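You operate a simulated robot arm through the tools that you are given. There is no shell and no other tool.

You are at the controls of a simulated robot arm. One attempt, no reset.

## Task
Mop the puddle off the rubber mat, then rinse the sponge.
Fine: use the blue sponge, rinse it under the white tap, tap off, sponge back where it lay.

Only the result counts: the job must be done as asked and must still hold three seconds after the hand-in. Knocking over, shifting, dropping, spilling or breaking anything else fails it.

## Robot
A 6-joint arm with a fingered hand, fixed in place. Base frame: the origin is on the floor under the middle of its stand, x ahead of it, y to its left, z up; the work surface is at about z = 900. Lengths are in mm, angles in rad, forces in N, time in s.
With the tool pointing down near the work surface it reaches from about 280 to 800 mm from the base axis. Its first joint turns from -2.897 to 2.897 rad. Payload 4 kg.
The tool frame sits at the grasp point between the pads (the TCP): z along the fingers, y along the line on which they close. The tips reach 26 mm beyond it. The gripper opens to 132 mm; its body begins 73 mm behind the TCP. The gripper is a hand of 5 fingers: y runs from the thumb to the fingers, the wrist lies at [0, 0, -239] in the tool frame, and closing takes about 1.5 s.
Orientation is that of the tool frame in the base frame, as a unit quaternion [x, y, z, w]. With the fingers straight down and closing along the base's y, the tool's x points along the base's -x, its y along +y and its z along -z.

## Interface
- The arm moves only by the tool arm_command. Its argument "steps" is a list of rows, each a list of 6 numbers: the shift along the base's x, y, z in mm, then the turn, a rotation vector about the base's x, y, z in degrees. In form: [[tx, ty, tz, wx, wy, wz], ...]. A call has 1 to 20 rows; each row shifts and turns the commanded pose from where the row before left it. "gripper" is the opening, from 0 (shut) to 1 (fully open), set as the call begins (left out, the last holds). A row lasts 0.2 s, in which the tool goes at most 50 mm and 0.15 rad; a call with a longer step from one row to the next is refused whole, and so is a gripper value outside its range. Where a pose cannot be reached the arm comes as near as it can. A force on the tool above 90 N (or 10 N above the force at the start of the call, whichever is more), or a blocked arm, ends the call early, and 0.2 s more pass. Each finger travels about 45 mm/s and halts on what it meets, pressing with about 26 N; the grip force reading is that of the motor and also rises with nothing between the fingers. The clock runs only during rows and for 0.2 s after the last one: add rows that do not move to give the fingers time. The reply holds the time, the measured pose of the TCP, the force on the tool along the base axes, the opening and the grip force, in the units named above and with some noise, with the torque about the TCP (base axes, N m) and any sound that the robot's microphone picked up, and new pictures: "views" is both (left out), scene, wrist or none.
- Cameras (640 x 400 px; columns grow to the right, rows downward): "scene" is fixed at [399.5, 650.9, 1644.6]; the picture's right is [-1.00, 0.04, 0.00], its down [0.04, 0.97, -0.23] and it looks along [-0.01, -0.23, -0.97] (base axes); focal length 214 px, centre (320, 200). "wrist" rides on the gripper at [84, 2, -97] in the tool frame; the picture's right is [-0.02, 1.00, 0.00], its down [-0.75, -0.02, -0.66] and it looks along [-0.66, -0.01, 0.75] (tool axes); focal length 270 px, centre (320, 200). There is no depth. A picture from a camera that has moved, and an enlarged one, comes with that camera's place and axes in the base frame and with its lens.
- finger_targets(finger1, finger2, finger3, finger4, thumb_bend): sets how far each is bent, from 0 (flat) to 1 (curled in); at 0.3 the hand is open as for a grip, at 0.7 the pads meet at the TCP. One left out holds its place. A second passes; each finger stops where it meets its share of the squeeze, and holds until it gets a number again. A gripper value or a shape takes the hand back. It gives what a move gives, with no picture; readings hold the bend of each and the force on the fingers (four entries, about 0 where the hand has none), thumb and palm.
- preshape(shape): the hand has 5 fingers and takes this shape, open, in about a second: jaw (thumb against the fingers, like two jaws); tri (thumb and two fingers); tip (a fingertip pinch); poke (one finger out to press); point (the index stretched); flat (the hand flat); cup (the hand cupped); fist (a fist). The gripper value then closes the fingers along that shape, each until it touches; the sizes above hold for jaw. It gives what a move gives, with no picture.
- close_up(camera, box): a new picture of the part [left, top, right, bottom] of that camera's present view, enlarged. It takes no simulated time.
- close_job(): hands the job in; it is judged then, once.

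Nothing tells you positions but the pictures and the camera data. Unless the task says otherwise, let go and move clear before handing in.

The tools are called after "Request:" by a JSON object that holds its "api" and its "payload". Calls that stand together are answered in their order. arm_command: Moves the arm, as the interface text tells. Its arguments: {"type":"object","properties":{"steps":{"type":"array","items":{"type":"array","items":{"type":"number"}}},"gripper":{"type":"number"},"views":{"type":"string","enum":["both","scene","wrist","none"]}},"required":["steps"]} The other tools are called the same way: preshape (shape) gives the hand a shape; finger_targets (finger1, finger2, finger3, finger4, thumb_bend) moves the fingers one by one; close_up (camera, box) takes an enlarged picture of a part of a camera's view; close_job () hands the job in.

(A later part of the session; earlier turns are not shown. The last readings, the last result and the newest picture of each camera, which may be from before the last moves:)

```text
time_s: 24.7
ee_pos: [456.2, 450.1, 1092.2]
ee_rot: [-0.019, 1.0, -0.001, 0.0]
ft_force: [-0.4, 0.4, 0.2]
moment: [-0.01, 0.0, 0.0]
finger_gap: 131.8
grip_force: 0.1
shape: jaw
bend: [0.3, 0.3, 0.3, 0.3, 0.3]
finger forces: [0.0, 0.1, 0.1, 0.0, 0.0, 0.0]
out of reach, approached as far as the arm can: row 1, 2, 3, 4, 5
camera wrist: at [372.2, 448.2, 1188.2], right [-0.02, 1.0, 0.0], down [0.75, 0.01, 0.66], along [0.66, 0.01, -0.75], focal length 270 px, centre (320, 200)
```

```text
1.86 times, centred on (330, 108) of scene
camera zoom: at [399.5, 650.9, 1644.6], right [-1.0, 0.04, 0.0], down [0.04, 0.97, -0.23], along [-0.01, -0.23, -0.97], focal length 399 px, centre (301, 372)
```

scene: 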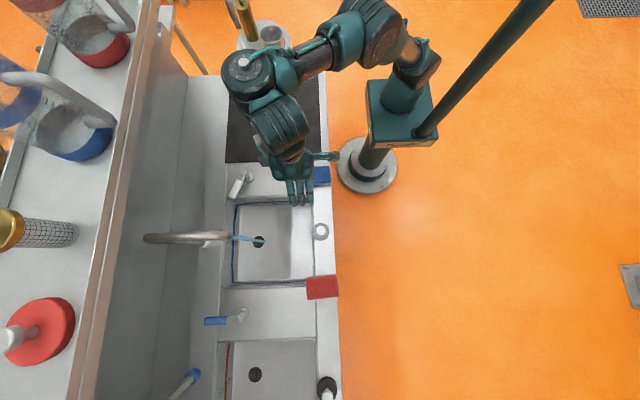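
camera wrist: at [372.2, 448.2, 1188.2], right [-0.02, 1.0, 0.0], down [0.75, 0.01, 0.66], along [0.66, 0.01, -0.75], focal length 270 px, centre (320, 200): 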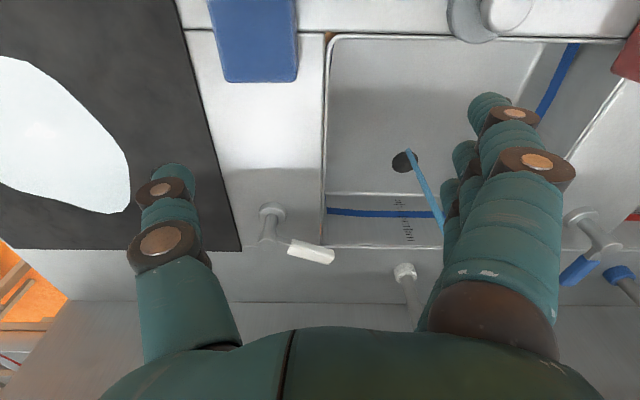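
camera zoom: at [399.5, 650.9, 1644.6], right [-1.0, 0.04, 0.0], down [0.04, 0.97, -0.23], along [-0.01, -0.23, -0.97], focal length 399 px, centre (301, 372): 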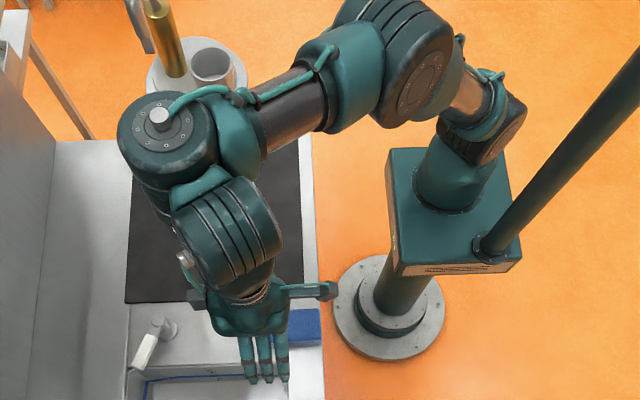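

The arm flipped into another wrist posture when I removed the tilt at full reach. I'll retrace that path: out near the lever but well above it, tilt there, then come back in.

Request:
{"api": "arm_command", "payload": {"steps": [[44, -13, -5, 0, 0, -2], [44, -13, -5, 0, 0, 0], [44, -13, -8, 0, 0, 0], [44, -13, -10, 0, 0, 0], [44, -14, -10, 0, 0, 0]], "views": "scene"}}

```text
time_s: 25.9
ee_pos: [665.2, 387.0, 1057.2]
ee_rot: [-0.002, 1.0, 0.001, 0.001]
ft_force: [-0.5, 0.2, -0.7]
moment: [0.01, 0.06, 0.03]
finger_gap: 132.0
grip_force: 0.0
shape: jaw
bend: [0.3, 0.3, 0.3, 0.3, 0.3]
finger forces: [0.0, 0.0, 0.1, 0.0, 0.1, 0.0]
out of reach, approached as far as the arm can: row 5
```

scene: 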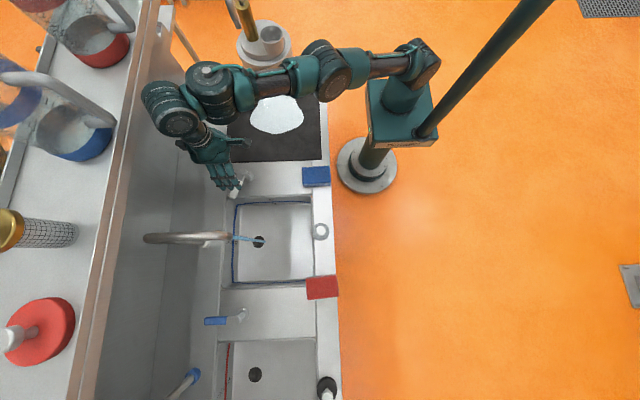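

Request:
{"api": "arm_command", "payload": {"steps": [[0, 0, 0, 0, -7, 0], [0, 0, 0, 0, -7, 0], [0, 0, 0, 0, -7, 0]], "views": "scene"}}

```text
time_s: 26.7
ee_pos: [669.3, 388.1, 1057.5]
ee_rot: [0.001, 0.983, 0.0, 0.183]
ft_force: [0.7, -0.9, -0.7]
moment: [0.02, 0.0, 0.04]
finger_gap: 131.8
grip_force: 0.1
shape: jaw
bend: [0.3, 0.3, 0.3, 0.3, 0.3]
finger forces: [0.0, 0.1, 0.0, 0.0, 0.0, 0.1]
out of reach, approached as far as the arm can: row 1
```

scene: 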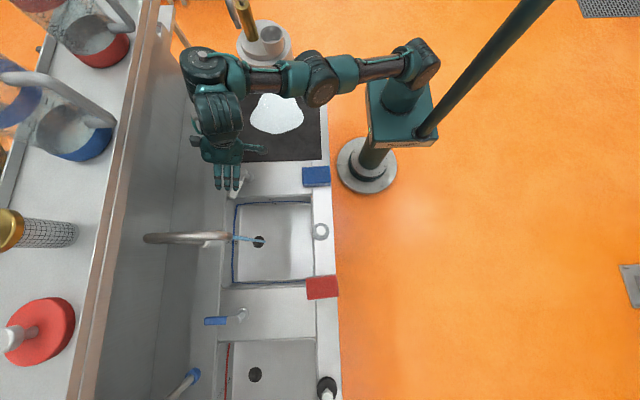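

That restored the earlier posture. I'll come back in along the original path, removing the tilt gradually.

Request:
{"api": "arm_command", "payload": {"steps": [[-5, 0, 45, 0, 0, 0], [-40, 8, 15, 0, 4, 0], [-40, 8, 15, 0, 4, 0], [-40, 8, 15, 0, 4, 0], [-40, 8, 15, 0, 4, 0], [-40, 8, 15, 0, 5, 0]], "views": "scene"}}

```text
time_s: 28.1
ee_pos: [466.5, 427.5, 1173.7]
ee_rot: [-0.012, 1.0, 0.0, 0.006]
ft_force: [3.4, -1.0, -0.6]
moment: [0.14, 0.23, -0.1]
finger_gap: 132.0
grip_force: 0.1
shape: jaw
bend: [0.3, 0.3, 0.3, 0.3, 0.3]
finger forces: [0.0, 0.0, 0.0, 0.1, 0.0, 0.0]
out of reach, approached as far as the arm can: row 6
```

scene: 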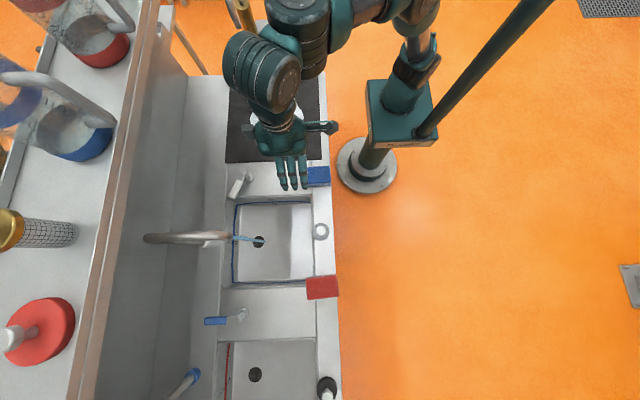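

Back in the starting posture. Now I'll level the tool and move over the sponge.

Request:
{"api": "arm_command", "payload": {"steps": [[-16, -9, -28, 0, 0.7, 0.5], [-16, -9, -28, 0, 0, 0], [-16, -9, -28, 0, 0, 0], [-16, -9, -28, 0, 0, 0]], "views": "both"}}

```text
time_s: 29.1
ee_pos: [403.1, 391.8, 1064.2]
ee_rot: [-0.006, 1.0, 0.0, -0.004]
ft_force: [0.0, -0.1, 0.1]
moment: [0.0, -0.02, 0.05]
finger_gap: 131.8
grip_force: 0.1
shape: jaw
bend: [0.3, 0.3, 0.3, 0.3, 0.3]
finger forces: [0.0, 0.0, 0.0, 0.0, 0.1, 0.0]
camera wrist: at [320.5, 390.9, 1160.5], right [0.01, 1.0, 0.0], down [0.76, -0.01, 0.65], along [0.65, -0.01, -0.76], focal length 270 px, centre (320, 200)
```

scene: 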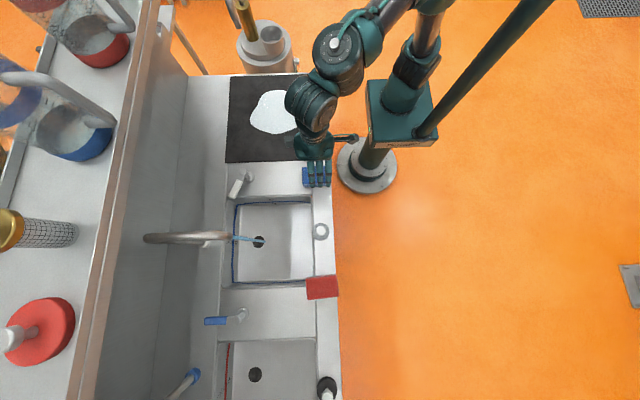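
wrist: 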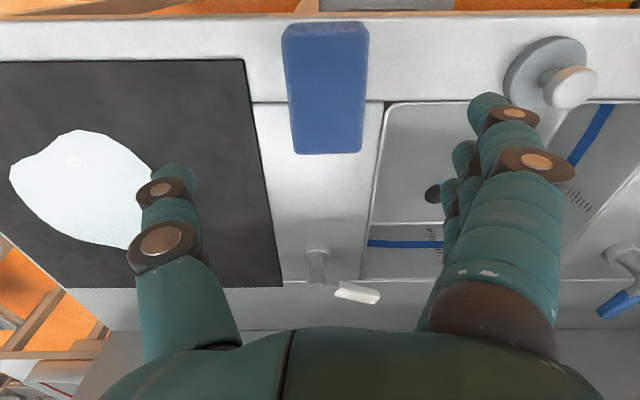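

Checking both views again, the sponge top is near z = 940 and its centre near (403, 394). I'll fine-align and descend so the fingertips stay about 12 mm above the counter.

Request:
{"api": "arm_command", "payload": {"steps": [[0, 2, -40, 0, -0.4, 1], [0, 0, -40, 0, 0, 0], [0, 0, -30, 0, 0, 0]], "views": "both"}}

Request:
{"api": "close_up", "payload": {"camera": "wrist", "box": [140, 20, 500, 245]}}

```text
time_s: 29.9
ee_pos: [404.8, 394.1, 953.9]
ee_rot: [-0.014, 1.0, 0.0, 0.0]
ft_force: [0.2, -0.3, -0.2]
moment: [-0.03, 0.03, -0.01]
finger_gap: 131.6
grip_force: 0.1
shape: jaw
bend: [0.3, 0.3, 0.3, 0.3, 0.3]
finger forces: [0.0, 0.0, 0.0, 0.1, 0.0, 0.0]
camera wrist: at [320.9, 392.4, 1051.0], right [-0.01, 1.0, 0.0], down [0.75, 0.01, 0.66], along [0.66, 0.01, -0.75], focal length 270 px, centre (320, 200)
```

scene: 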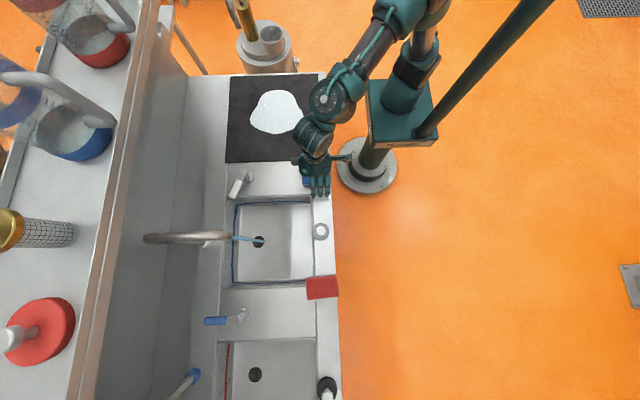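
wrist: 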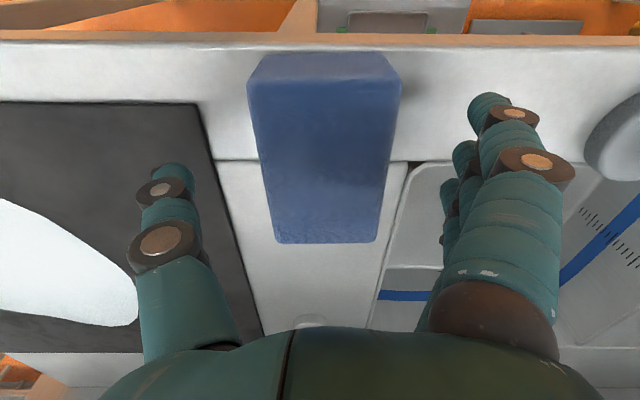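

```text
1.78 times, centred on (320, 132) of wrist
camera zoom: at [320.9, 392.4, 1051.0], right [-0.01, 1.0, 0.0], down [0.75, 0.01, 0.66], along [0.66, 0.01, -0.75], focal length 480 px, centre (320, 320)
```

zoom: 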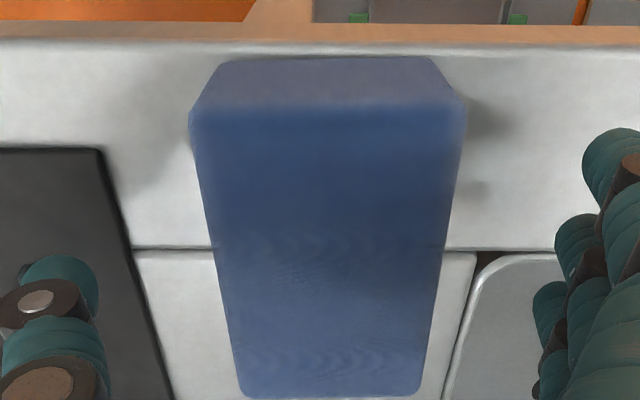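

The sponge is well centred between thumb and fingers. I'll lower the last 16 mm and close on it.

Request:
{"api": "arm_command", "payload": {"steps": [[-1.5, 1, -8, 0, 0, 0.4], [0, 0, -8, 0, 0, 0], [0, 0, 0, 0, 0, 0]], "views": "none"}}

Request:
{"api": "arm_command", "payload": {"steps": [[0, 0, 0, 0, 0, 0], [0, 0, 0, 0, 0, 0], [0, 0, 0, 0, 0, 0], [0, 0, 0, 0, 0, 0], [0, 0, 0, 0, 0, 0], [0, 0, 0, 0, 0, 0], [0, 0, 0, 0, 0, 0]], "gripper": 0.38, "views": "both"}}

```text
time_s: 30.7
ee_pos: [404.2, 396.5, 938.8]
ee_rot: [-0.019, 1.0, 0.001, -0.001]
ft_force: [0.0, -1.1, 0.1]
moment: [0.0, 0.0, 0.0]
finger_gap: 131.7
grip_force: 0.1
shape: jaw
bend: [0.3, 0.3, 0.3, 0.3, 0.3]
finger forces: [0.0, 0.0, 0.0, 0.0, 0.0, 0.0]
```

```text
time_s: 32.3
ee_pos: [402.2, 395.5, 939.8]
ee_rot: [-0.019, 1.0, 0.001, -0.002]
ft_force: [-0.1, -0.5, 0.2]
moment: [-0.02, 0.0, -0.03]
finger_gap: 58.6
grip_force: 25.8
shape: jaw
bend: [0.74, 0.73, 0.73, 0.73, 0.7]
finger forces: [5.7, 6.0, 5.8, 6.1, 23.8, 0.2]
camera wrist: at [319.1, 393.2, 1035.3], right [-0.02, 1.0, 0.0], down [0.75, 0.01, 0.66], along [0.66, 0.01, -0.75], focal length 270 px, centre (320, 200)
```

scene: 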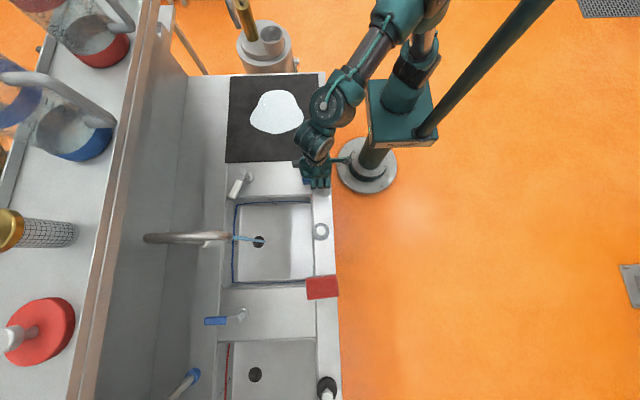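
wrist: 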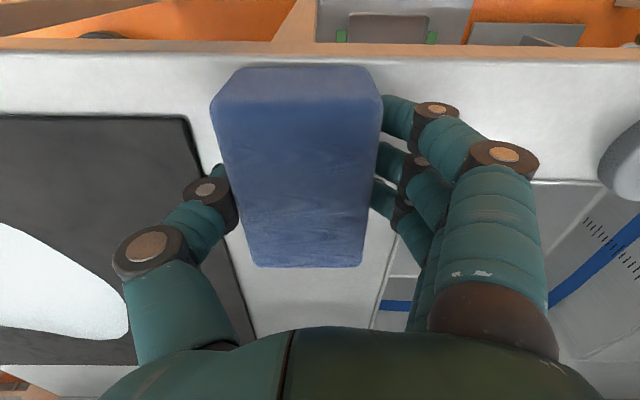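

The sponge is gripped evenly, with 24 N at the thumb and 6 N per finger. It slid about 8 mm toward the thumb, which I'll correct when I put it back. Next I'll lift and carry it to the near corner of the puddle.

Request:
{"api": "arm_command", "payload": {"steps": [[0, 0, 20, 0, 0, 0], [0, 0, 40, 0, 0, 0], [0, 0, 40, 0, 0, 0], [17, -36, 0, 0, 0, 0], [17, -36, 0, 0, 0, 0], [17, -36, 0, 0, 0, 0], [17, -36, 0, 0, 0, 0], [15, -36, 0, 0, 0, 0], [0, 0, -30, 0, 0, 0], [0, 0, -30, 0, 0, 0], [0, 0, -15, 0, 0, 0]], "views": "both"}}

```text
time_s: 34.7
ee_pos: [484.9, 215.5, 963.5]
ee_rot: [-0.018, 1.0, 0.0, -0.001]
ft_force: [-0.1, 0.5, 0.1]
moment: [-0.01, 0.0, 0.0]
finger_gap: 58.6
grip_force: 26.2
shape: jaw
bend: [0.74, 0.73, 0.73, 0.73, 0.7]
finger forces: [5.7, 6.1, 6.0, 6.1, 23.8, 0.0]
camera wrist: at [401.5, 212.7, 1059.8], right [-0.02, 1.0, 0.0], down [0.75, 0.01, 0.66], along [0.66, 0.01, -0.75], focal length 270 px, centre (320, 200)
```

scene: 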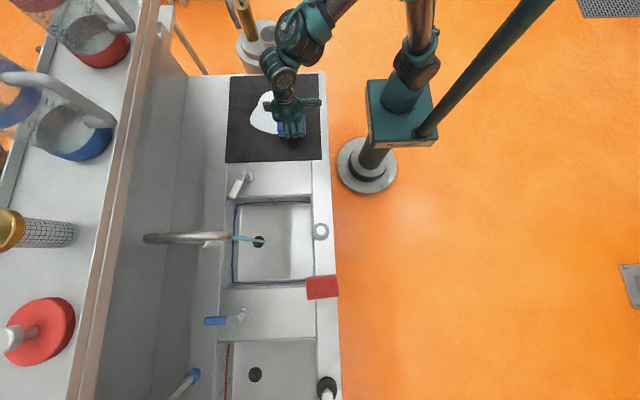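
wrist: 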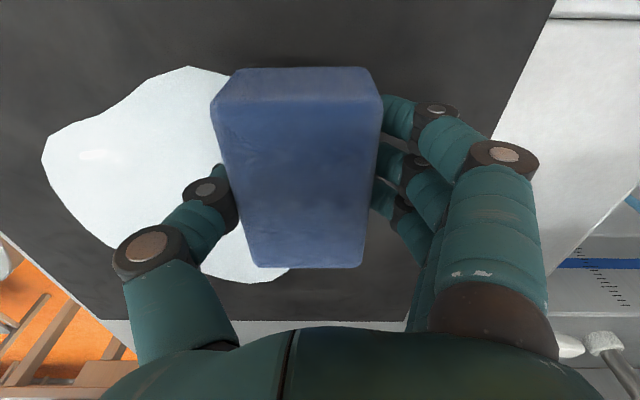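

The sponge is secure above the puddle's near corner. I'll lower gently to the mat and watch the force.

Request:
{"api": "arm_command", "payload": {"steps": [[0, 0, -6, 0, 0, 0], [0, 0, -6, 0, 0, 0], [0, 0, -4, 0, 0, 0], [0, 0, -2, 0, 0, 0], [0, 0, 0, 0, 0, 0]], "views": "none"}}

```text
time_s: 35.9
ee_pos: [485.9, 214.5, 945.2]
ee_rot: [-0.018, 1.0, 0.0, -0.002]
ft_force: [-0.1, 0.1, -0.4]
moment: [-0.01, 0.0, -0.02]
finger_gap: 58.4
grip_force: 25.9
shape: jaw
bend: [0.74, 0.73, 0.73, 0.73, 0.7]
finger forces: [5.7, 6.0, 5.9, 6.0, 23.8, 0.1]
```

Request:
{"api": "arm_command", "payload": {"steps": [[0, 0, -1, 0, 0, 0], [0, 0, -1, 0, 0, 0], [0, 0, -1, 0, 0, 0], [0, 0, 0, 0, 0, 0]], "views": "none"}}

```text
time_s: 36.9
ee_pos: [485.6, 214.7, 944.1]
ee_rot: [-0.018, 1.0, 0.0, -0.001]
ft_force: [-0.1, 0.0, 10.6]
moment: [-0.21, 0.02, 0.0]
finger_gap: 57.8
grip_force: 26.0
shape: jaw
bend: [0.74, 0.73, 0.73, 0.73, 0.7]
finger forces: [6.2, 6.4, 6.4, 6.6, 25.4, 0.0]
```

The sponge touches the mat with about 10 N, which is good wiping pressure. First pass goes along -y.

Request:
{"api": "arm_command", "payload": {"steps": [[0, -20, 0, 0, 0, 0], [0, -20, 0, 0, 0, 0], [0, -20, 0, 0, 0, 0], [0, -20, 0, 0, 0, 0], [0, -20, 0, 0, 0, 0], [0, -20, 0, 0, 0, 0]], "views": "both"}}

```text
time_s: 38.3
ee_pos: [485.3, 96.4, 941.8]
ee_rot: [-0.019, 1.0, 0.001, 0.0]
ft_force: [1.1, 12.6, 15.6]
moment: [0.27, 0.0, 0.0]
finger_gap: 57.7
grip_force: 26.0
shape: jaw
bend: [0.73, 0.73, 0.73, 0.73, 0.71]
finger forces: [8.6, 8.9, 8.7, 9.0, 22.2, 0.1]
camera wrist: at [401.5, 93.3, 1038.9], right [-0.02, 1.0, 0.0], down [0.75, 0.01, 0.66], along [0.66, 0.01, -0.75], focal length 270 px, centre (320, 200)
```

scene: 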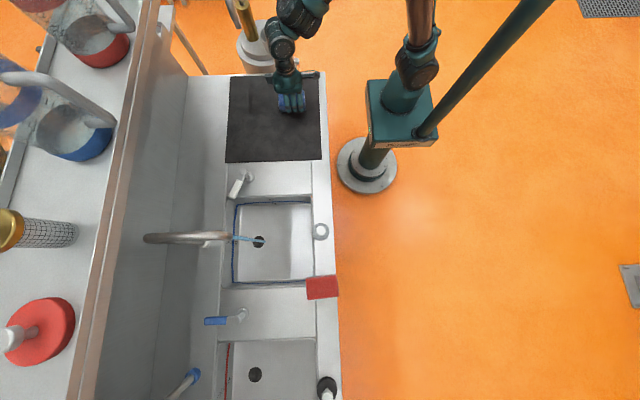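
wrist: 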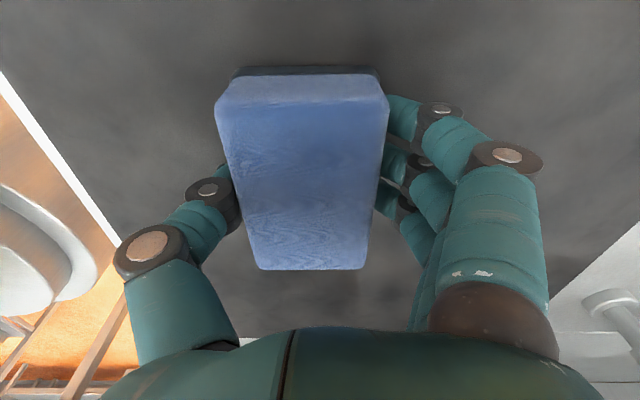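

The puddle seems to have gone after one pass. I'll check the mat closely for leftovers.

Request:
{"api": "close_up", "payload": {"camera": "scene", "box": [210, 60, 370, 170]}}

Request:
{"api": "close_up", "payload": {"camera": "wrist", "box": [0, 0, 640, 400]}}

```text
3.64 times, centred on (290, 115) of scene
camera zoom: at [399.5, 650.9, 1644.6], right [-1.0, 0.04, 0.0], down [0.04, 0.97, -0.23], along [-0.01, -0.23, -0.97], focal length 780 px, centre (429, 509)
```

zoom: 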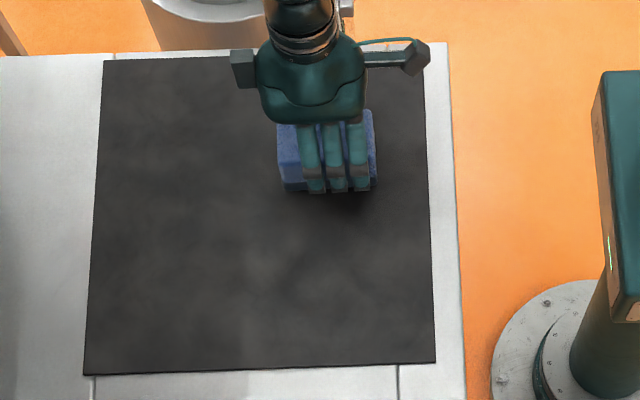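

```text
1.00 times, centred on (320, 200) of wrist (not enlarged: the box is as wide or as high as the picture)
camera zoom: at [401.5, 93.3, 1038.9], right [-0.02, 1.0, 0.0], down [0.75, 0.01, 0.66], along [0.66, 0.01, -0.75], focal length 270 px, centre (320, 200)
```

zoom: 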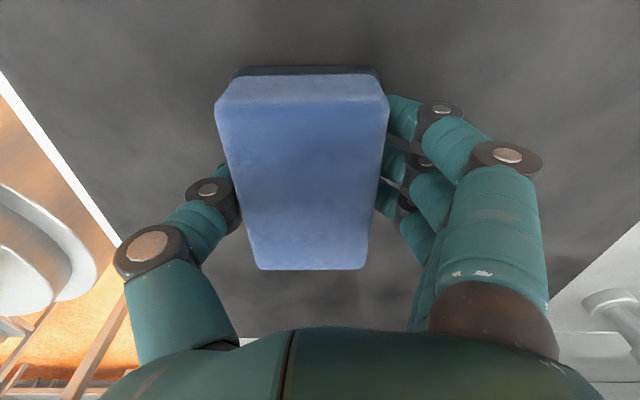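

The mat looks dry. For certainty I'll do lighter passes over the rest of the former puddle area too.

Request:
{"api": "arm_command", "payload": {"steps": [[0, -18, 0.5, 0, 0, 0], [0, -18, 0, 0, 0, 0], [0, -18, 0, 0, 0, 0], [0, -18, 0, 0, 0, 0], [0, -16, 0, 0, 0, 0], [0, 0, 6, 0, 0, 0], [30, 0, 0, 0, 0, 0], [32, 0, 0, 0, 0, 0], [0, 0, -6, 0, 0, 0]], "views": "none"}}

Request:
{"api": "arm_command", "payload": {"steps": [[0, 20, 0, 0, 0, 0], [0, 20, 0, 0, 0, 0], [0, 20, 0, 0, 0, 0], [0, 20, 0, 0, 0, 0], [0, 20, 0, 0, 0, 0], [0, 20, 0, 0, 0, 0], [0, 20, 0, 0, 0, 0], [0, 20, 0, 0, 0, 0], [0, 20, 0, 0, 0, 0], [0, 20, 0, 0, 0, 0], [0, 0, 6, 0, 0, 0], [30, 0, 0, 0, 0, 0], [30, 0, 0, 0, 0, 0], [0, 0, -6, 0, 0, 0]], "views": "both"}}

```text
time_s: 40.3
ee_pos: [548.6, 5.9, 943.0]
ee_rot: [-0.018, 1.0, 0.0, 0.0]
ft_force: [-0.2, 0.4, 5.2]
moment: [-0.03, 0.02, 0.0]
finger_gap: 58.1
grip_force: 25.9
shape: jaw
bend: [0.74, 0.73, 0.73, 0.73, 0.71]
finger forces: [6.6, 6.8, 6.7, 6.8, 26.9, 0.0]
```

```text
time_s: 43.3
ee_pos: [607.4, 207.5, 943.1]
ee_rot: [-0.018, 1.0, -0.001, -0.001]
ft_force: [-0.2, 0.4, 1.4]
moment: [-0.07, -0.01, 0.0]
finger_gap: 57.9
grip_force: 26.7
shape: jaw
bend: [0.74, 0.73, 0.73, 0.73, 0.71]
finger forces: [6.5, 6.8, 6.6, 6.9, 26.7, 0.1]
camera wrist: at [524.4, 204.2, 1039.4], right [-0.02, 1.0, 0.0], down [0.75, 0.01, 0.66], along [0.66, 0.01, -0.75], focal length 270 px, centre (320, 200)
```

scene: 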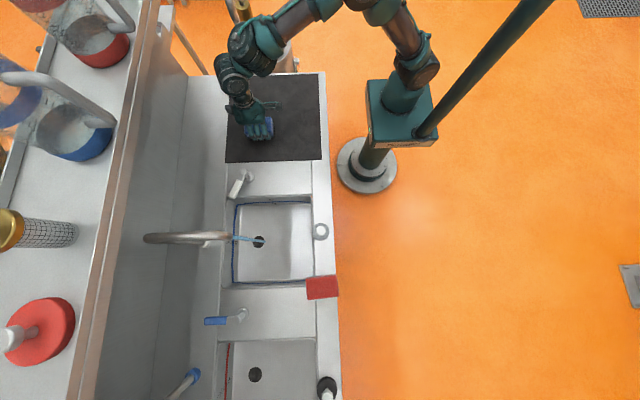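
wrist: 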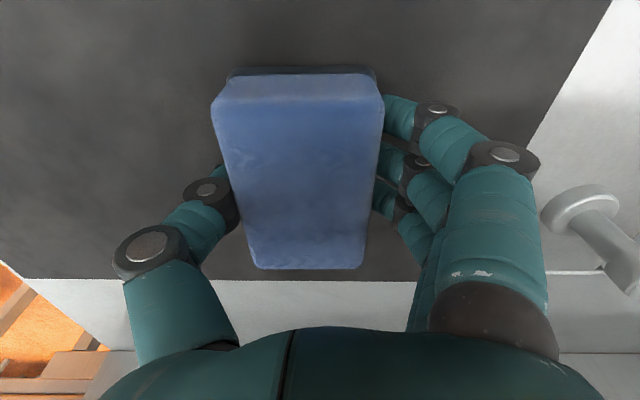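

The grip is still steady. One more pass along -y on the far column, then lift.

Request:
{"api": "arm_command", "payload": {"steps": [[0, -20, -0.5, 0, 0, 0], [0, -20, 0, 0, 0, 0], [0, -20, 0, 0, 0, 0], [0, -20, 0, 0, 0, 0], [0, -20, 0, 0, 0, 0], [0, -20, 0, 0, 0, 0], [0, -20, 0, 0, 0, 0], [0, -20, 0, 0, 0, 0], [0, -20, 0, 0, 0, 0], [0, -20, 0, 0, 0, 0], [0, 0, 20, 0, 0, 0], [0, 0, 40, 0, 0, 0], [-20, 20, 40, 0, 0, 0], [-20, 20, 35, 0, 0, 0]], "views": "both"}}

Request:
{"api": "close_up", "payload": {"camera": "scene", "box": [210, 60, 370, 170]}}

```text
time_s: 45.7
ee_pos: [595.3, 91.9, 940.6]
ee_rot: [-0.095, 0.995, 0.003, -0.016]
ft_force: [4.9, 3.7, 12.6]
moment: [-0.14, -0.35, 0.14]
finger_gap: 57.9
grip_force: 25.6
shape: jaw
bend: [0.73, 0.74, 0.74, 0.74, 0.71]
finger forces: [6.1, 6.8, 7.2, 7.4, 25.2, 0.1]
stopped in row 11: the arm was blocked; the commanded pose is now the measured one
camera wrist: at [514.5, 76.8, 1040.1], right [-0.17, 0.99, 0.01], down [0.76, 0.13, 0.64], along [0.62, 0.11, -0.77], focal length 270 px, centre (320, 200)
```

scene: 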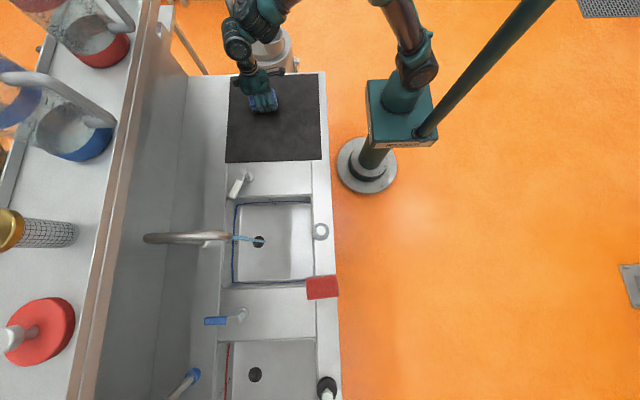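
wrist: 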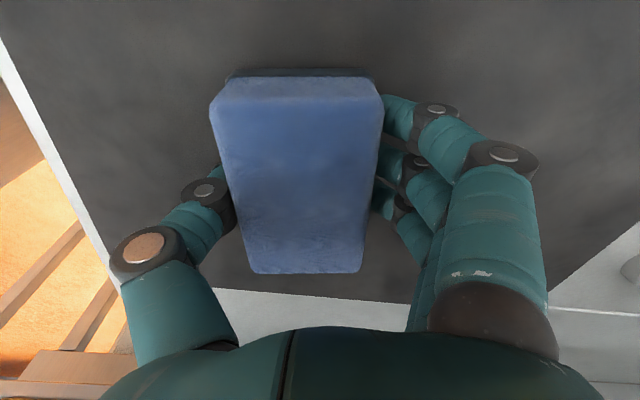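

```text
3.64 times, centred on (290, 115) of scene
camera zoom: at [399.5, 650.9, 1644.6], right [-1.0, 0.04, 0.0], down [0.04, 0.97, -0.23], along [-0.01, -0.23, -0.97], focal length 780 px, centre (429, 509)
```

zoom: 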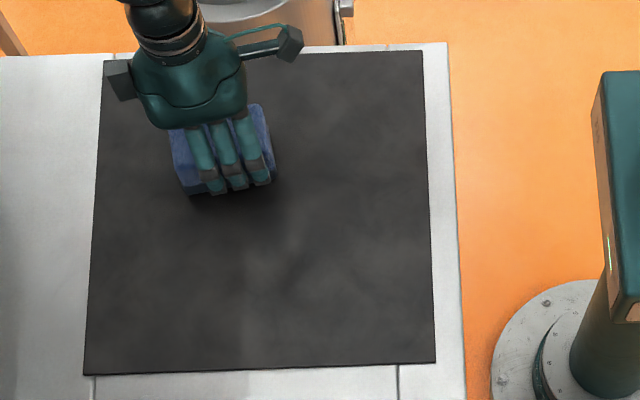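

The arm reported a block part-way through that pass. I'll check whether it touched something behind, such as the container with the brush, before moving.

Request:
{"api": "close_up", "payload": {"camera": "scene", "box": [160, 0, 320, 100]}}

```text
4.00 times, centred on (240, 50) of scene
camera zoom: at [399.5, 650.9, 1644.6], right [-1.0, 0.04, 0.0], down [0.04, 0.97, -0.23], along [-0.01, -0.23, -0.97], focal length 858 px, centre (640, 800)
```

zoom: 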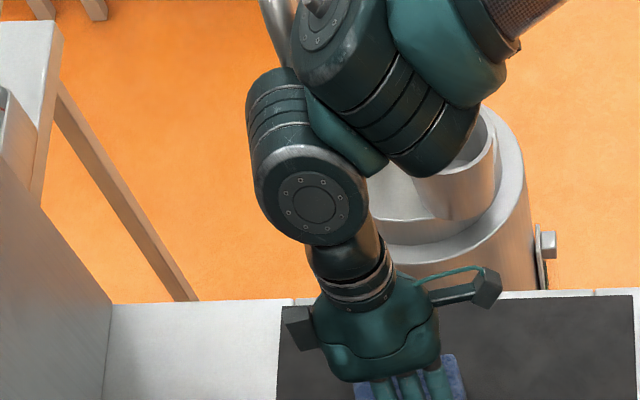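

The forearm's wrist joint is close to the pole behind the counter. I'll back straight off toward +y and up, away from it, and re-check.

Request:
{"api": "arm_command", "payload": {"steps": [[0, 10, 4, 0, 0, 0], [0, 20, 10, 0, 0, 0], [0, 25, 15, 0, 0, 0]], "views": "both"}}

Request:
{"api": "close_up", "payload": {"camera": "scene", "box": [160, 0, 320, 100]}}

```text
time_s: 46.5
ee_pos: [596.0, 141.1, 973.5]
ee_rot: [-0.09, 0.996, 0.002, -0.015]
ft_force: [-0.7, 0.4, -0.1]
moment: [-0.02, -0.02, -0.02]
finger_gap: 57.8
grip_force: 25.9
shape: jaw
bend: [0.73, 0.74, 0.74, 0.74, 0.71]
finger forces: [6.4, 6.7, 6.3, 5.9, 25.4, 0.0]
camera wrist: at [514.9, 126.9, 1070.9], right [-0.16, 0.99, 0.01], down [0.76, 0.12, 0.64], along [0.63, 0.11, -0.77], focal length 270 px, centre (320, 200)
```

scene: 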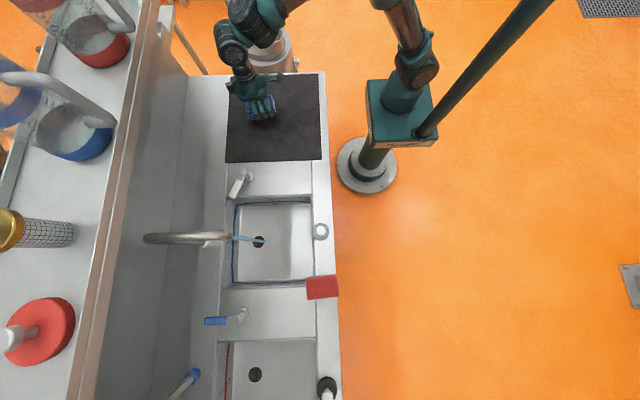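
wrist: 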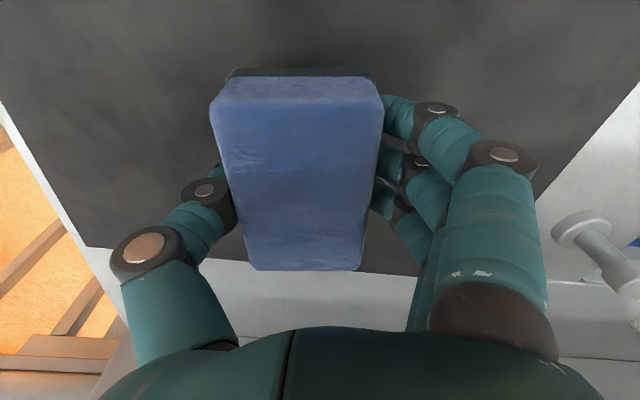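

```text
4.00 times, centred on (240, 50) of scene
camera zoom: at [399.5, 650.9, 1644.6], right [-1.0, 0.04, 0.0], down [0.04, 0.97, -0.23], along [-0.01, -0.23, -0.97], focal length 858 px, centre (640, 800)
```

zoom: 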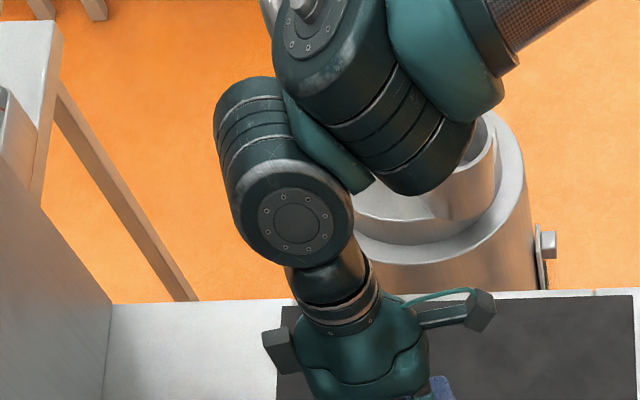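

I'm clear of the pole with the sponge still firmly held, and the mat is dry. I'll lift, level, and move toward the sink side, turning the hand to face the stream direction (azimuth about 44°).

Request:
{"api": "arm_command", "payload": {"steps": [[-10, 20, 20, 0, -1.7, 0], [-22, 34, 22, 0, 0, 0], [-22, 34, 22, 0, 0, 0], [-22, 34, 22, 0, 0, 6.5], [-22, 34, 22, 0, 0, 6.5], [-22, 33, 20, 0, 0, 6.5], [0, 0, 0, 0, 0, 7], [0, 0, 0, 0, 0, 7]], "views": "both"}}

Request:
{"api": "close_up", "payload": {"camera": "scene", "box": [160, 0, 320, 100]}}

```text
time_s: 48.3
ee_pos: [474.8, 330.8, 1099.8]
ee_rot: [-0.374, 0.927, 0.002, -0.001]
ft_force: [-0.1, -0.6, 0.5]
moment: [0.01, 0.01, 0.03]
finger_gap: 57.6
grip_force: 26.7
shape: jaw
bend: [0.73, 0.74, 0.74, 0.74, 0.71]
finger forces: [6.4, 6.7, 6.3, 6.0, 25.4, 0.1]
camera wrist: at [412.8, 272.0, 1195.6], right [-0.68, 0.73, 0.0], down [0.55, 0.51, 0.66], along [0.48, 0.45, -0.75], focal length 270 px, centre (320, 200)
```

scene: 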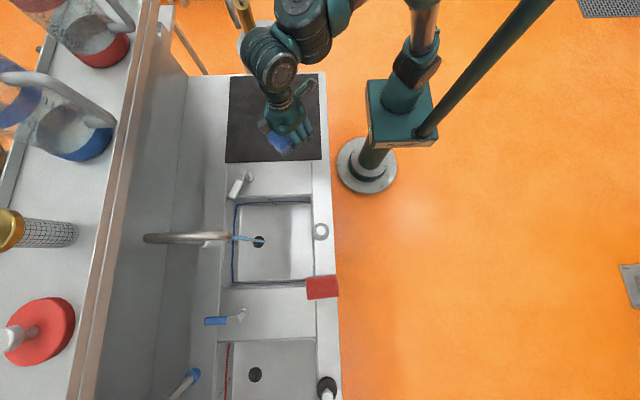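
wrist: 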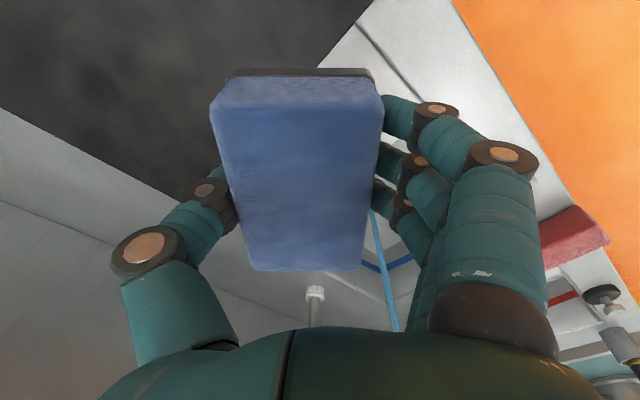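

```text
4.00 times, centred on (240, 50) of scene
camera zoom: at [399.5, 650.9, 1644.6], right [-1.0, 0.04, 0.0], down [0.04, 0.97, -0.23], along [-0.01, -0.23, -0.97], focal length 858 px, centre (640, 800)
```

zoom: 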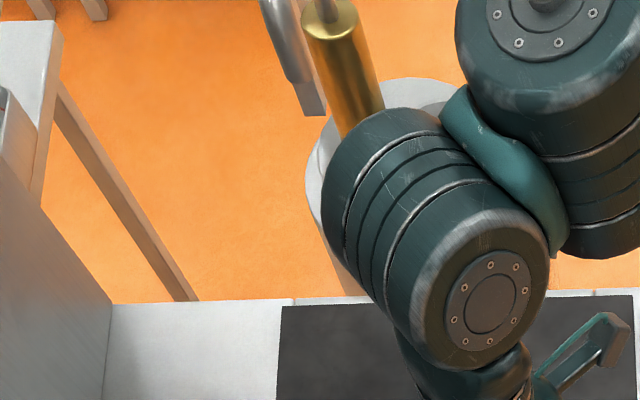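

Everything behind looks undisturbed and the sponge is steady. Now I'll tilt the hand outward toward the stream at mid range, where the arm has room.

Request:
{"api": "arm_command", "payload": {"steps": [[-5, 12, 0, 5.2, -5.4, 0], [-5, 12, 0, 5.2, -5.4, 0], [-5, 12, 0, 5.2, -5.4, 0], [-5, 12, 0, 5.2, -5.4, 0], [-5, 12, 0, 5.2, -5.4, 0], [-5, 12, 0, 5.2, -5.4, 0]], "views": "both"}}

```text
time_s: 49.7
ee_pos: [445.6, 402.9, 1100.0]
ee_rot: [-0.345, 0.857, 0.144, 0.354]
ft_force: [0.6, -0.7, -1.3]
moment: [-0.01, 0.02, 0.02]
finger_gap: 57.4
grip_force: 26.2
shape: jaw
bend: [0.73, 0.74, 0.74, 0.74, 0.71]
finger forces: [6.3, 6.5, 6.2, 6.0, 25.3, 0.0]
camera wrist: at [351.6, 313.6, 1107.1], right [-0.68, 0.73, 0.02], down [0.06, 0.03, 1.0], along [0.73, 0.68, -0.07], focal length 270 px, centre (320, 200)
```

scene: 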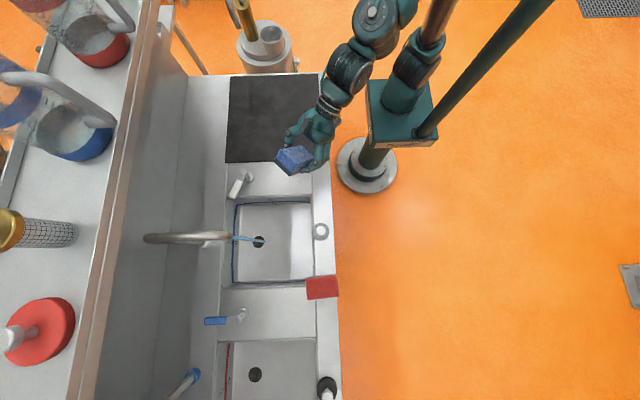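
wrist: 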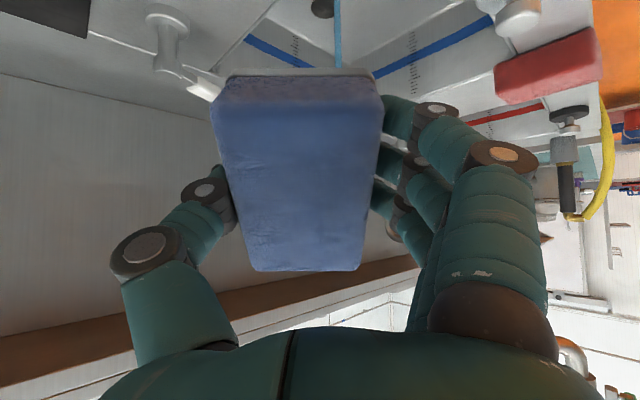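

The 45° tilt was reached cleanly. The stream is at about (624, 606), with the spout end near z = 1081. I'll tilt about 20° more so the hand stays inward of and below the spout, then move out toward the stream.

Request:
{"api": "arm_command", "payload": {"steps": [[0, 0, 0, 4.7, -4.9, 0], [0, 0, 0, 4.7, -4.9, 0], [0, 0, 0, 4.7, -4.9, 0], [20, 25, 0, 0, 0, 0], [20, 25, 0, 0, 0, 0]], "views": "both"}}

```text
time_s: 50.9
ee_pos: [483.9, 451.4, 1100.6]
ee_rot: [-0.316, 0.78, 0.204, 0.5]
ft_force: [0.5, -0.7, 0.3]
moment: [0.0, 0.02, 0.01]
finger_gap: 57.7
grip_force: 26.4
shape: jaw
bend: [0.73, 0.74, 0.74, 0.74, 0.71]
finger forces: [6.2, 6.6, 6.3, 6.0, 25.3, 0.0]
camera wrist: at [395.0, 366.5, 1063.4], right [-0.69, 0.72, 0.02], down [-0.19, -0.21, 0.96], along [0.7, 0.66, 0.28], focal length 270 px, centre (320, 200)
```

scene: 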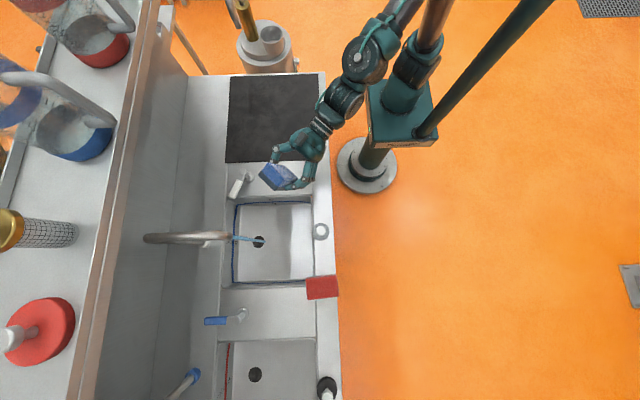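
wrist: 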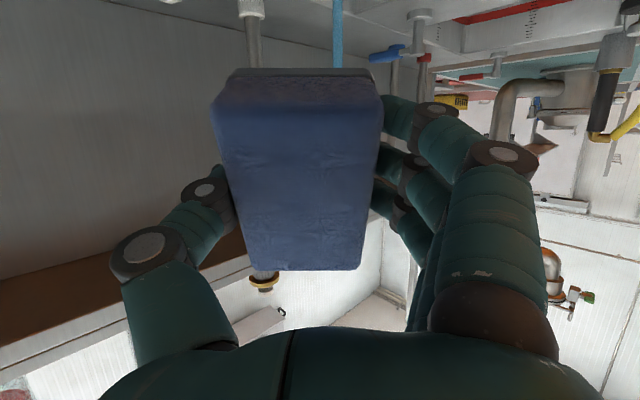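

The pose is good and the stream is straight ahead. I'm continuing outward and lowering.

Request:
{"api": "arm_command", "payload": {"steps": [[20, 25, -20, 0, 0, 0], [20, 25, -20, 0, 0, 0], [20, 25, -20, 0, 0, 0], [15, 20, -20, 0, 0, 0]], "views": "both"}}

Request:
{"api": "close_up", "payload": {"camera": "scene", "box": [170, 130, 350, 270]}}

```text
time_s: 51.9
ee_pos: [561.3, 549.0, 1019.0]
ee_rot: [-0.315, 0.779, 0.203, 0.502]
ft_force: [-0.2, 0.1, -0.8]
moment: [-0.01, 0.06, 0.0]
finger_gap: 57.7
grip_force: 26.6
shape: jaw
bend: [0.73, 0.74, 0.74, 0.74, 0.71]
finger forces: [6.2, 6.6, 6.3, 6.0, 25.3, 0.0]
camera wrist: at [470.8, 462.9, 982.6], right [-0.69, 0.72, 0.02], down [-0.19, -0.21, 0.96], along [0.7, 0.66, 0.28], focal length 270 px, centre (320, 200)
```

scene: 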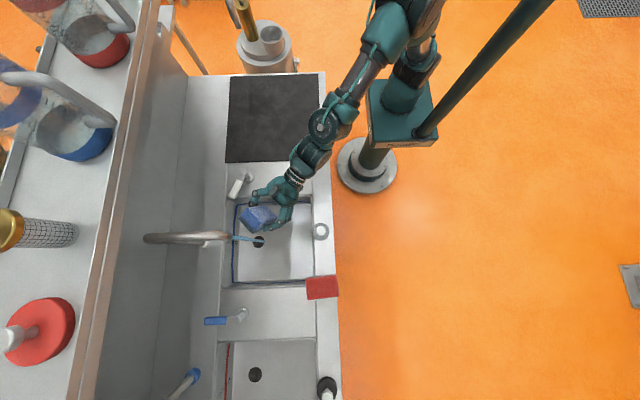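
wrist: 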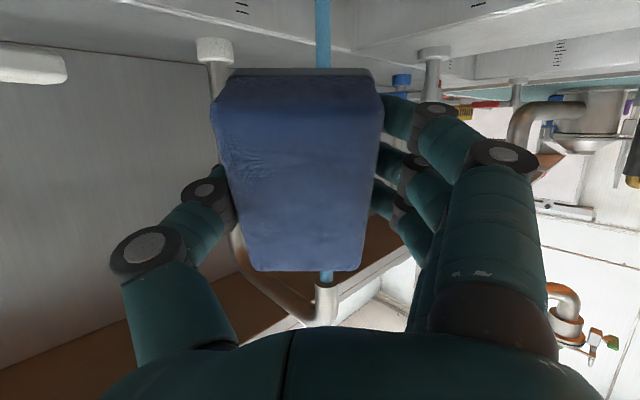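

```text
2.86 times, centred on (260, 200) of scene
camera zoom: at [399.5, 650.9, 1644.6], right [-1.0, 0.04, 0.0], down [0.04, 0.97, -0.23], along [-0.01, -0.23, -0.97], focal length 613 px, centre (491, 200)
```

zoom: 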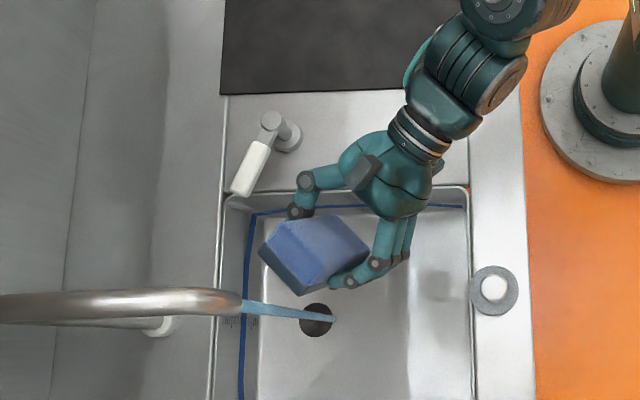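

The nozzle is at about (622, 610, 1120) and the sponge is close to the stream. I'll make the last move into the water.

Request:
{"api": "arm_command", "payload": {"steps": [[12, 15, -5, 0, 0, 0], [12, 16, -5, 0, 0, 0], [11, 16, -4, 0, 0, 0]], "views": "both"}}

Request:
{"api": "close_up", "payload": {"camera": "scene", "box": [170, 130, 350, 270]}}

```text
time_s: 52.7
ee_pos: [596.8, 595.6, 1005.1]
ee_rot: [-0.316, 0.78, 0.203, 0.5]
ft_force: [0.0, 0.5, -0.6]
moment: [-0.02, -0.01, -0.01]
finger_gap: 57.5
grip_force: 25.6
shape: jaw
bend: [0.73, 0.74, 0.74, 0.74, 0.71]
finger forces: [6.3, 6.6, 6.3, 6.0, 25.2, 0.0]
camera wrist: at [506.3, 509.7, 968.0], right [-0.69, 0.72, 0.02], down [-0.19, -0.21, 0.96], along [0.7, 0.66, 0.28], focal length 270 px, centre (320, 200)
```

scene: 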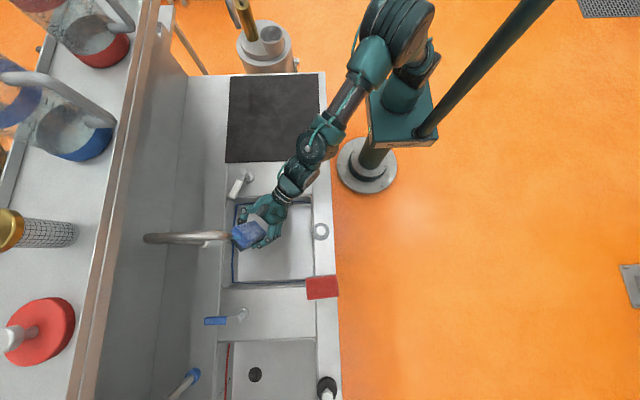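
wrist: 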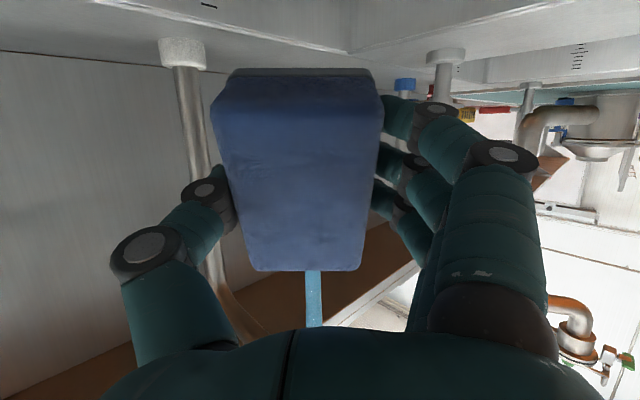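

```text
2.86 times, centred on (260, 200) of scene
camera zoom: at [399.5, 650.9, 1644.6], right [-1.0, 0.04, 0.0], down [0.04, 0.97, -0.23], along [-0.01, -0.23, -0.97], focal length 613 px, centre (491, 200)
```

zoom: 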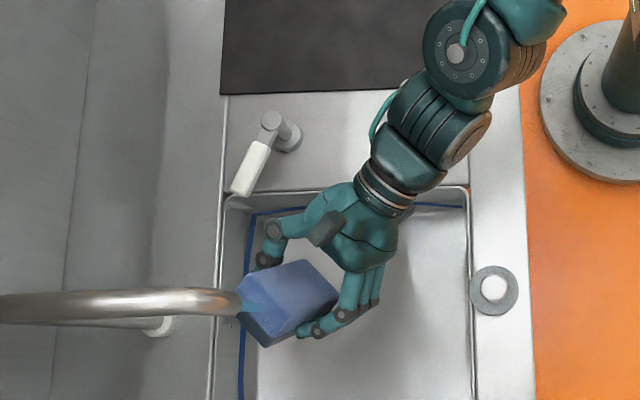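

The stream now lands on the sponge, with no water visible past it. I'll hold it there, shifting slightly so the water covers it.

Request:
{"api": "arm_command", "payload": {"steps": [[4, 4, 0, 0, 0, 0], [0, 0, 0, 0, 0, 0], [0, 0, 0, 0, 0, 0], [0, 0, 0, 0, 0, 0], [0, 0, 0, 0, 0, 0], [-6, 6, 0, 0, 0, 0], [0, 0, 0, 0, 0, 0], [0, 0, 0, 0, 0, 0], [0, 0, 0, 0, 0, 0], [6, -6, 0, 0, 0, 0], [0, 0, 0, 0, 0, 0], [0, 0, 0, 0, 0, 0], [0, 0, 0, 0, 0, 0], [6, -6, 0, 0, 0, 0], [0, 0, 0, 0, 0, 0], [0, 0, 0, 0, 0, 0], [0, 0, 0, 0, 0, 0], [-6, 6, 0, 0, 0, 0], [0, 0, 0, 0, 0, 0], [0, 0, 0, 0, 0, 0]], "views": "both"}}

Request:
{"api": "close_up", "payload": {"camera": "scene", "box": [170, 130, 350, 270]}}

```text
time_s: 56.9
ee_pos: [599.1, 600.0, 1005.1]
ee_rot: [-0.316, 0.78, 0.203, 0.5]
ft_force: [-0.5, -0.7, -0.6]
moment: [0.03, -0.01, -0.02]
finger_gap: 57.6
grip_force: 25.8
shape: jaw
bend: [0.73, 0.74, 0.74, 0.74, 0.71]
finger forces: [6.3, 6.7, 6.3, 6.0, 25.1, 0.0]
camera wrist: at [509.1, 513.6, 968.4], right [-0.69, 0.72, 0.02], down [-0.19, -0.21, 0.96], along [0.7, 0.66, 0.28], focal length 270 px, centre (320, 200)
```

scene: 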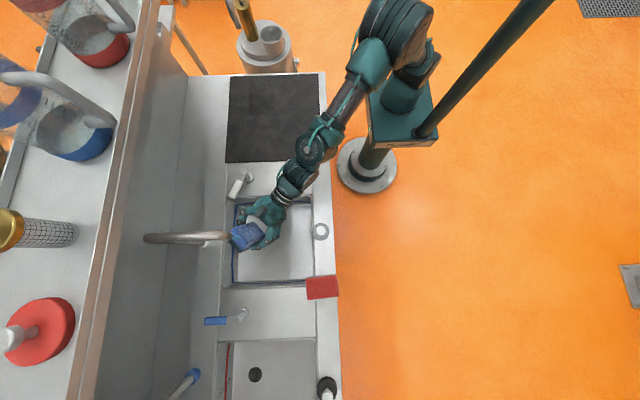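
wrist: 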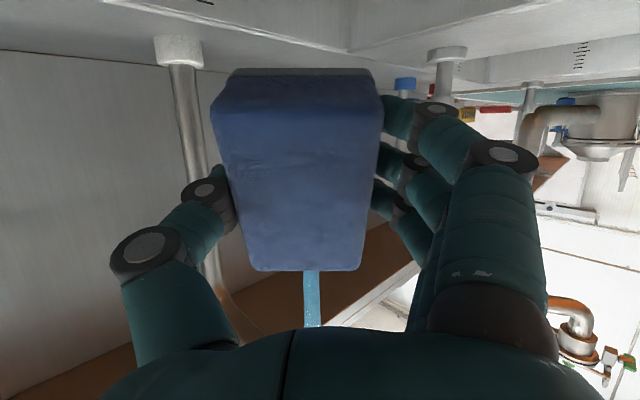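

```text
2.86 times, centred on (260, 200) of scene
camera zoom: at [399.5, 650.9, 1644.6], right [-1.0, 0.04, 0.0], down [0.04, 0.97, -0.23], along [-0.01, -0.23, -0.97], focal length 613 px, centre (491, 200)
```

zoom: 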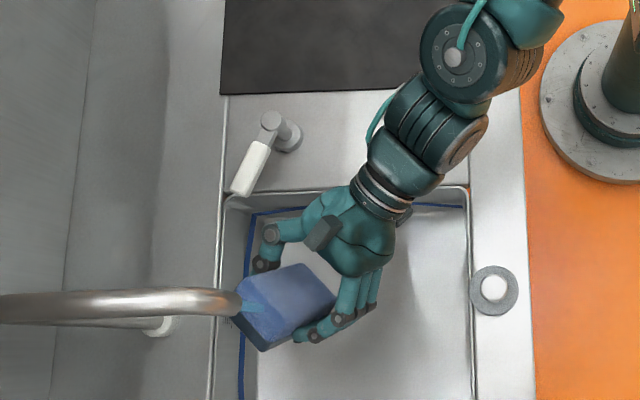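

The sponge looks clean blue again. I'll rinse a few seconds more, then retreat along the same line.

Request:
{"api": "arm_command", "payload": {"steps": [[4, 4, 0, 0, 0, 0], [0, 0, 0, 0, 0, 0], [0, 0, 0, 0, 0, 0], [0, 0, 0, 0, 0, 0], [0, 0, 0, 0, 0, 0], [0, 0, 0, 0, 0, 0], [0, 0, 0, 0, 0, 0], [0, 0, 0, 0, 0, 0], [-4, -4, 0, 0, 0, 0], [0, 0, 0, 0, 0, 0], [0, 0, 0, 0, 0, 0], [0, 0, 0, 0, 0, 0], [0, 0, 0, 0, 0, 0], [0, 0, 0, 0, 0, 0], [-12, -16, 4, 0, 0, 0], [-12, -16, 5, 0, 0, 0], [-12, -16, 5, 0, 0, 0]], "views": "both"}}

Request:
{"api": "close_up", "payload": {"camera": "wrist", "box": [180, 40, 420, 290]}}

```text
time_s: 60.5
ee_pos: [562.2, 551.3, 1018.2]
ee_rot: [-0.315, 0.78, 0.203, 0.501]
ft_force: [-0.3, -0.5, 0.2]
moment: [0.0, 0.0, -0.02]
finger_gap: 57.7
grip_force: 26.0
shape: jaw
bend: [0.73, 0.74, 0.74, 0.74, 0.71]
finger forces: [6.3, 6.7, 6.3, 6.0, 25.3, 0.1]
camera wrist: at [473.0, 465.2, 982.1], right [-0.69, 0.72, 0.02], down [-0.19, -0.21, 0.96], along [0.7, 0.66, 0.28], focal length 270 px, centre (320, 200)
```

scene: 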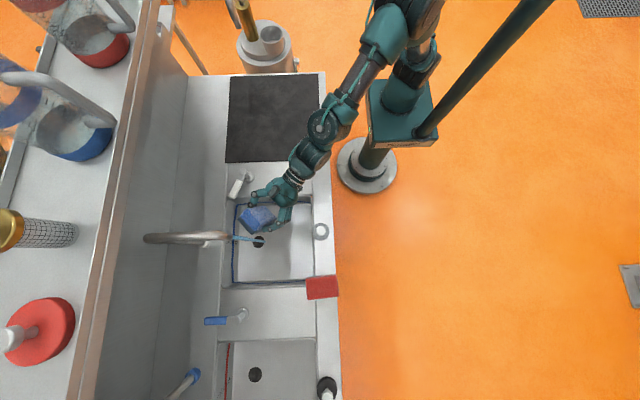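
wrist: 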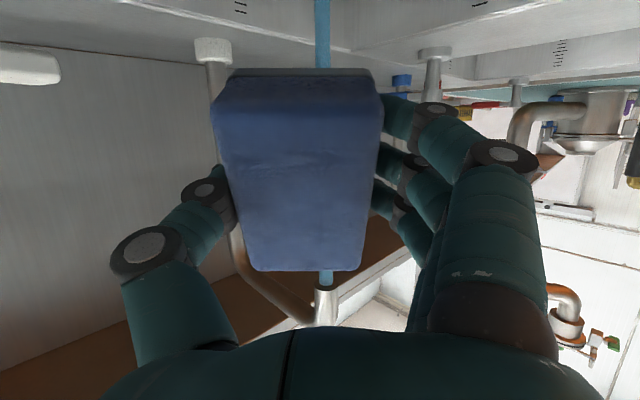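

```text
1.60 times, centred on (300, 165) of wrist
camera zoom: at [473.0, 465.2, 982.1], right [-0.69, 0.72, 0.02], down [-0.19, -0.21, 0.96], along [0.7, 0.66, 0.28], focal length 432 px, centre (352, 256)
```

zoom: 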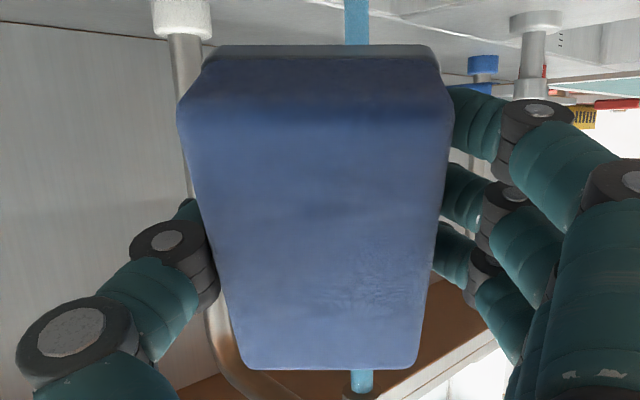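

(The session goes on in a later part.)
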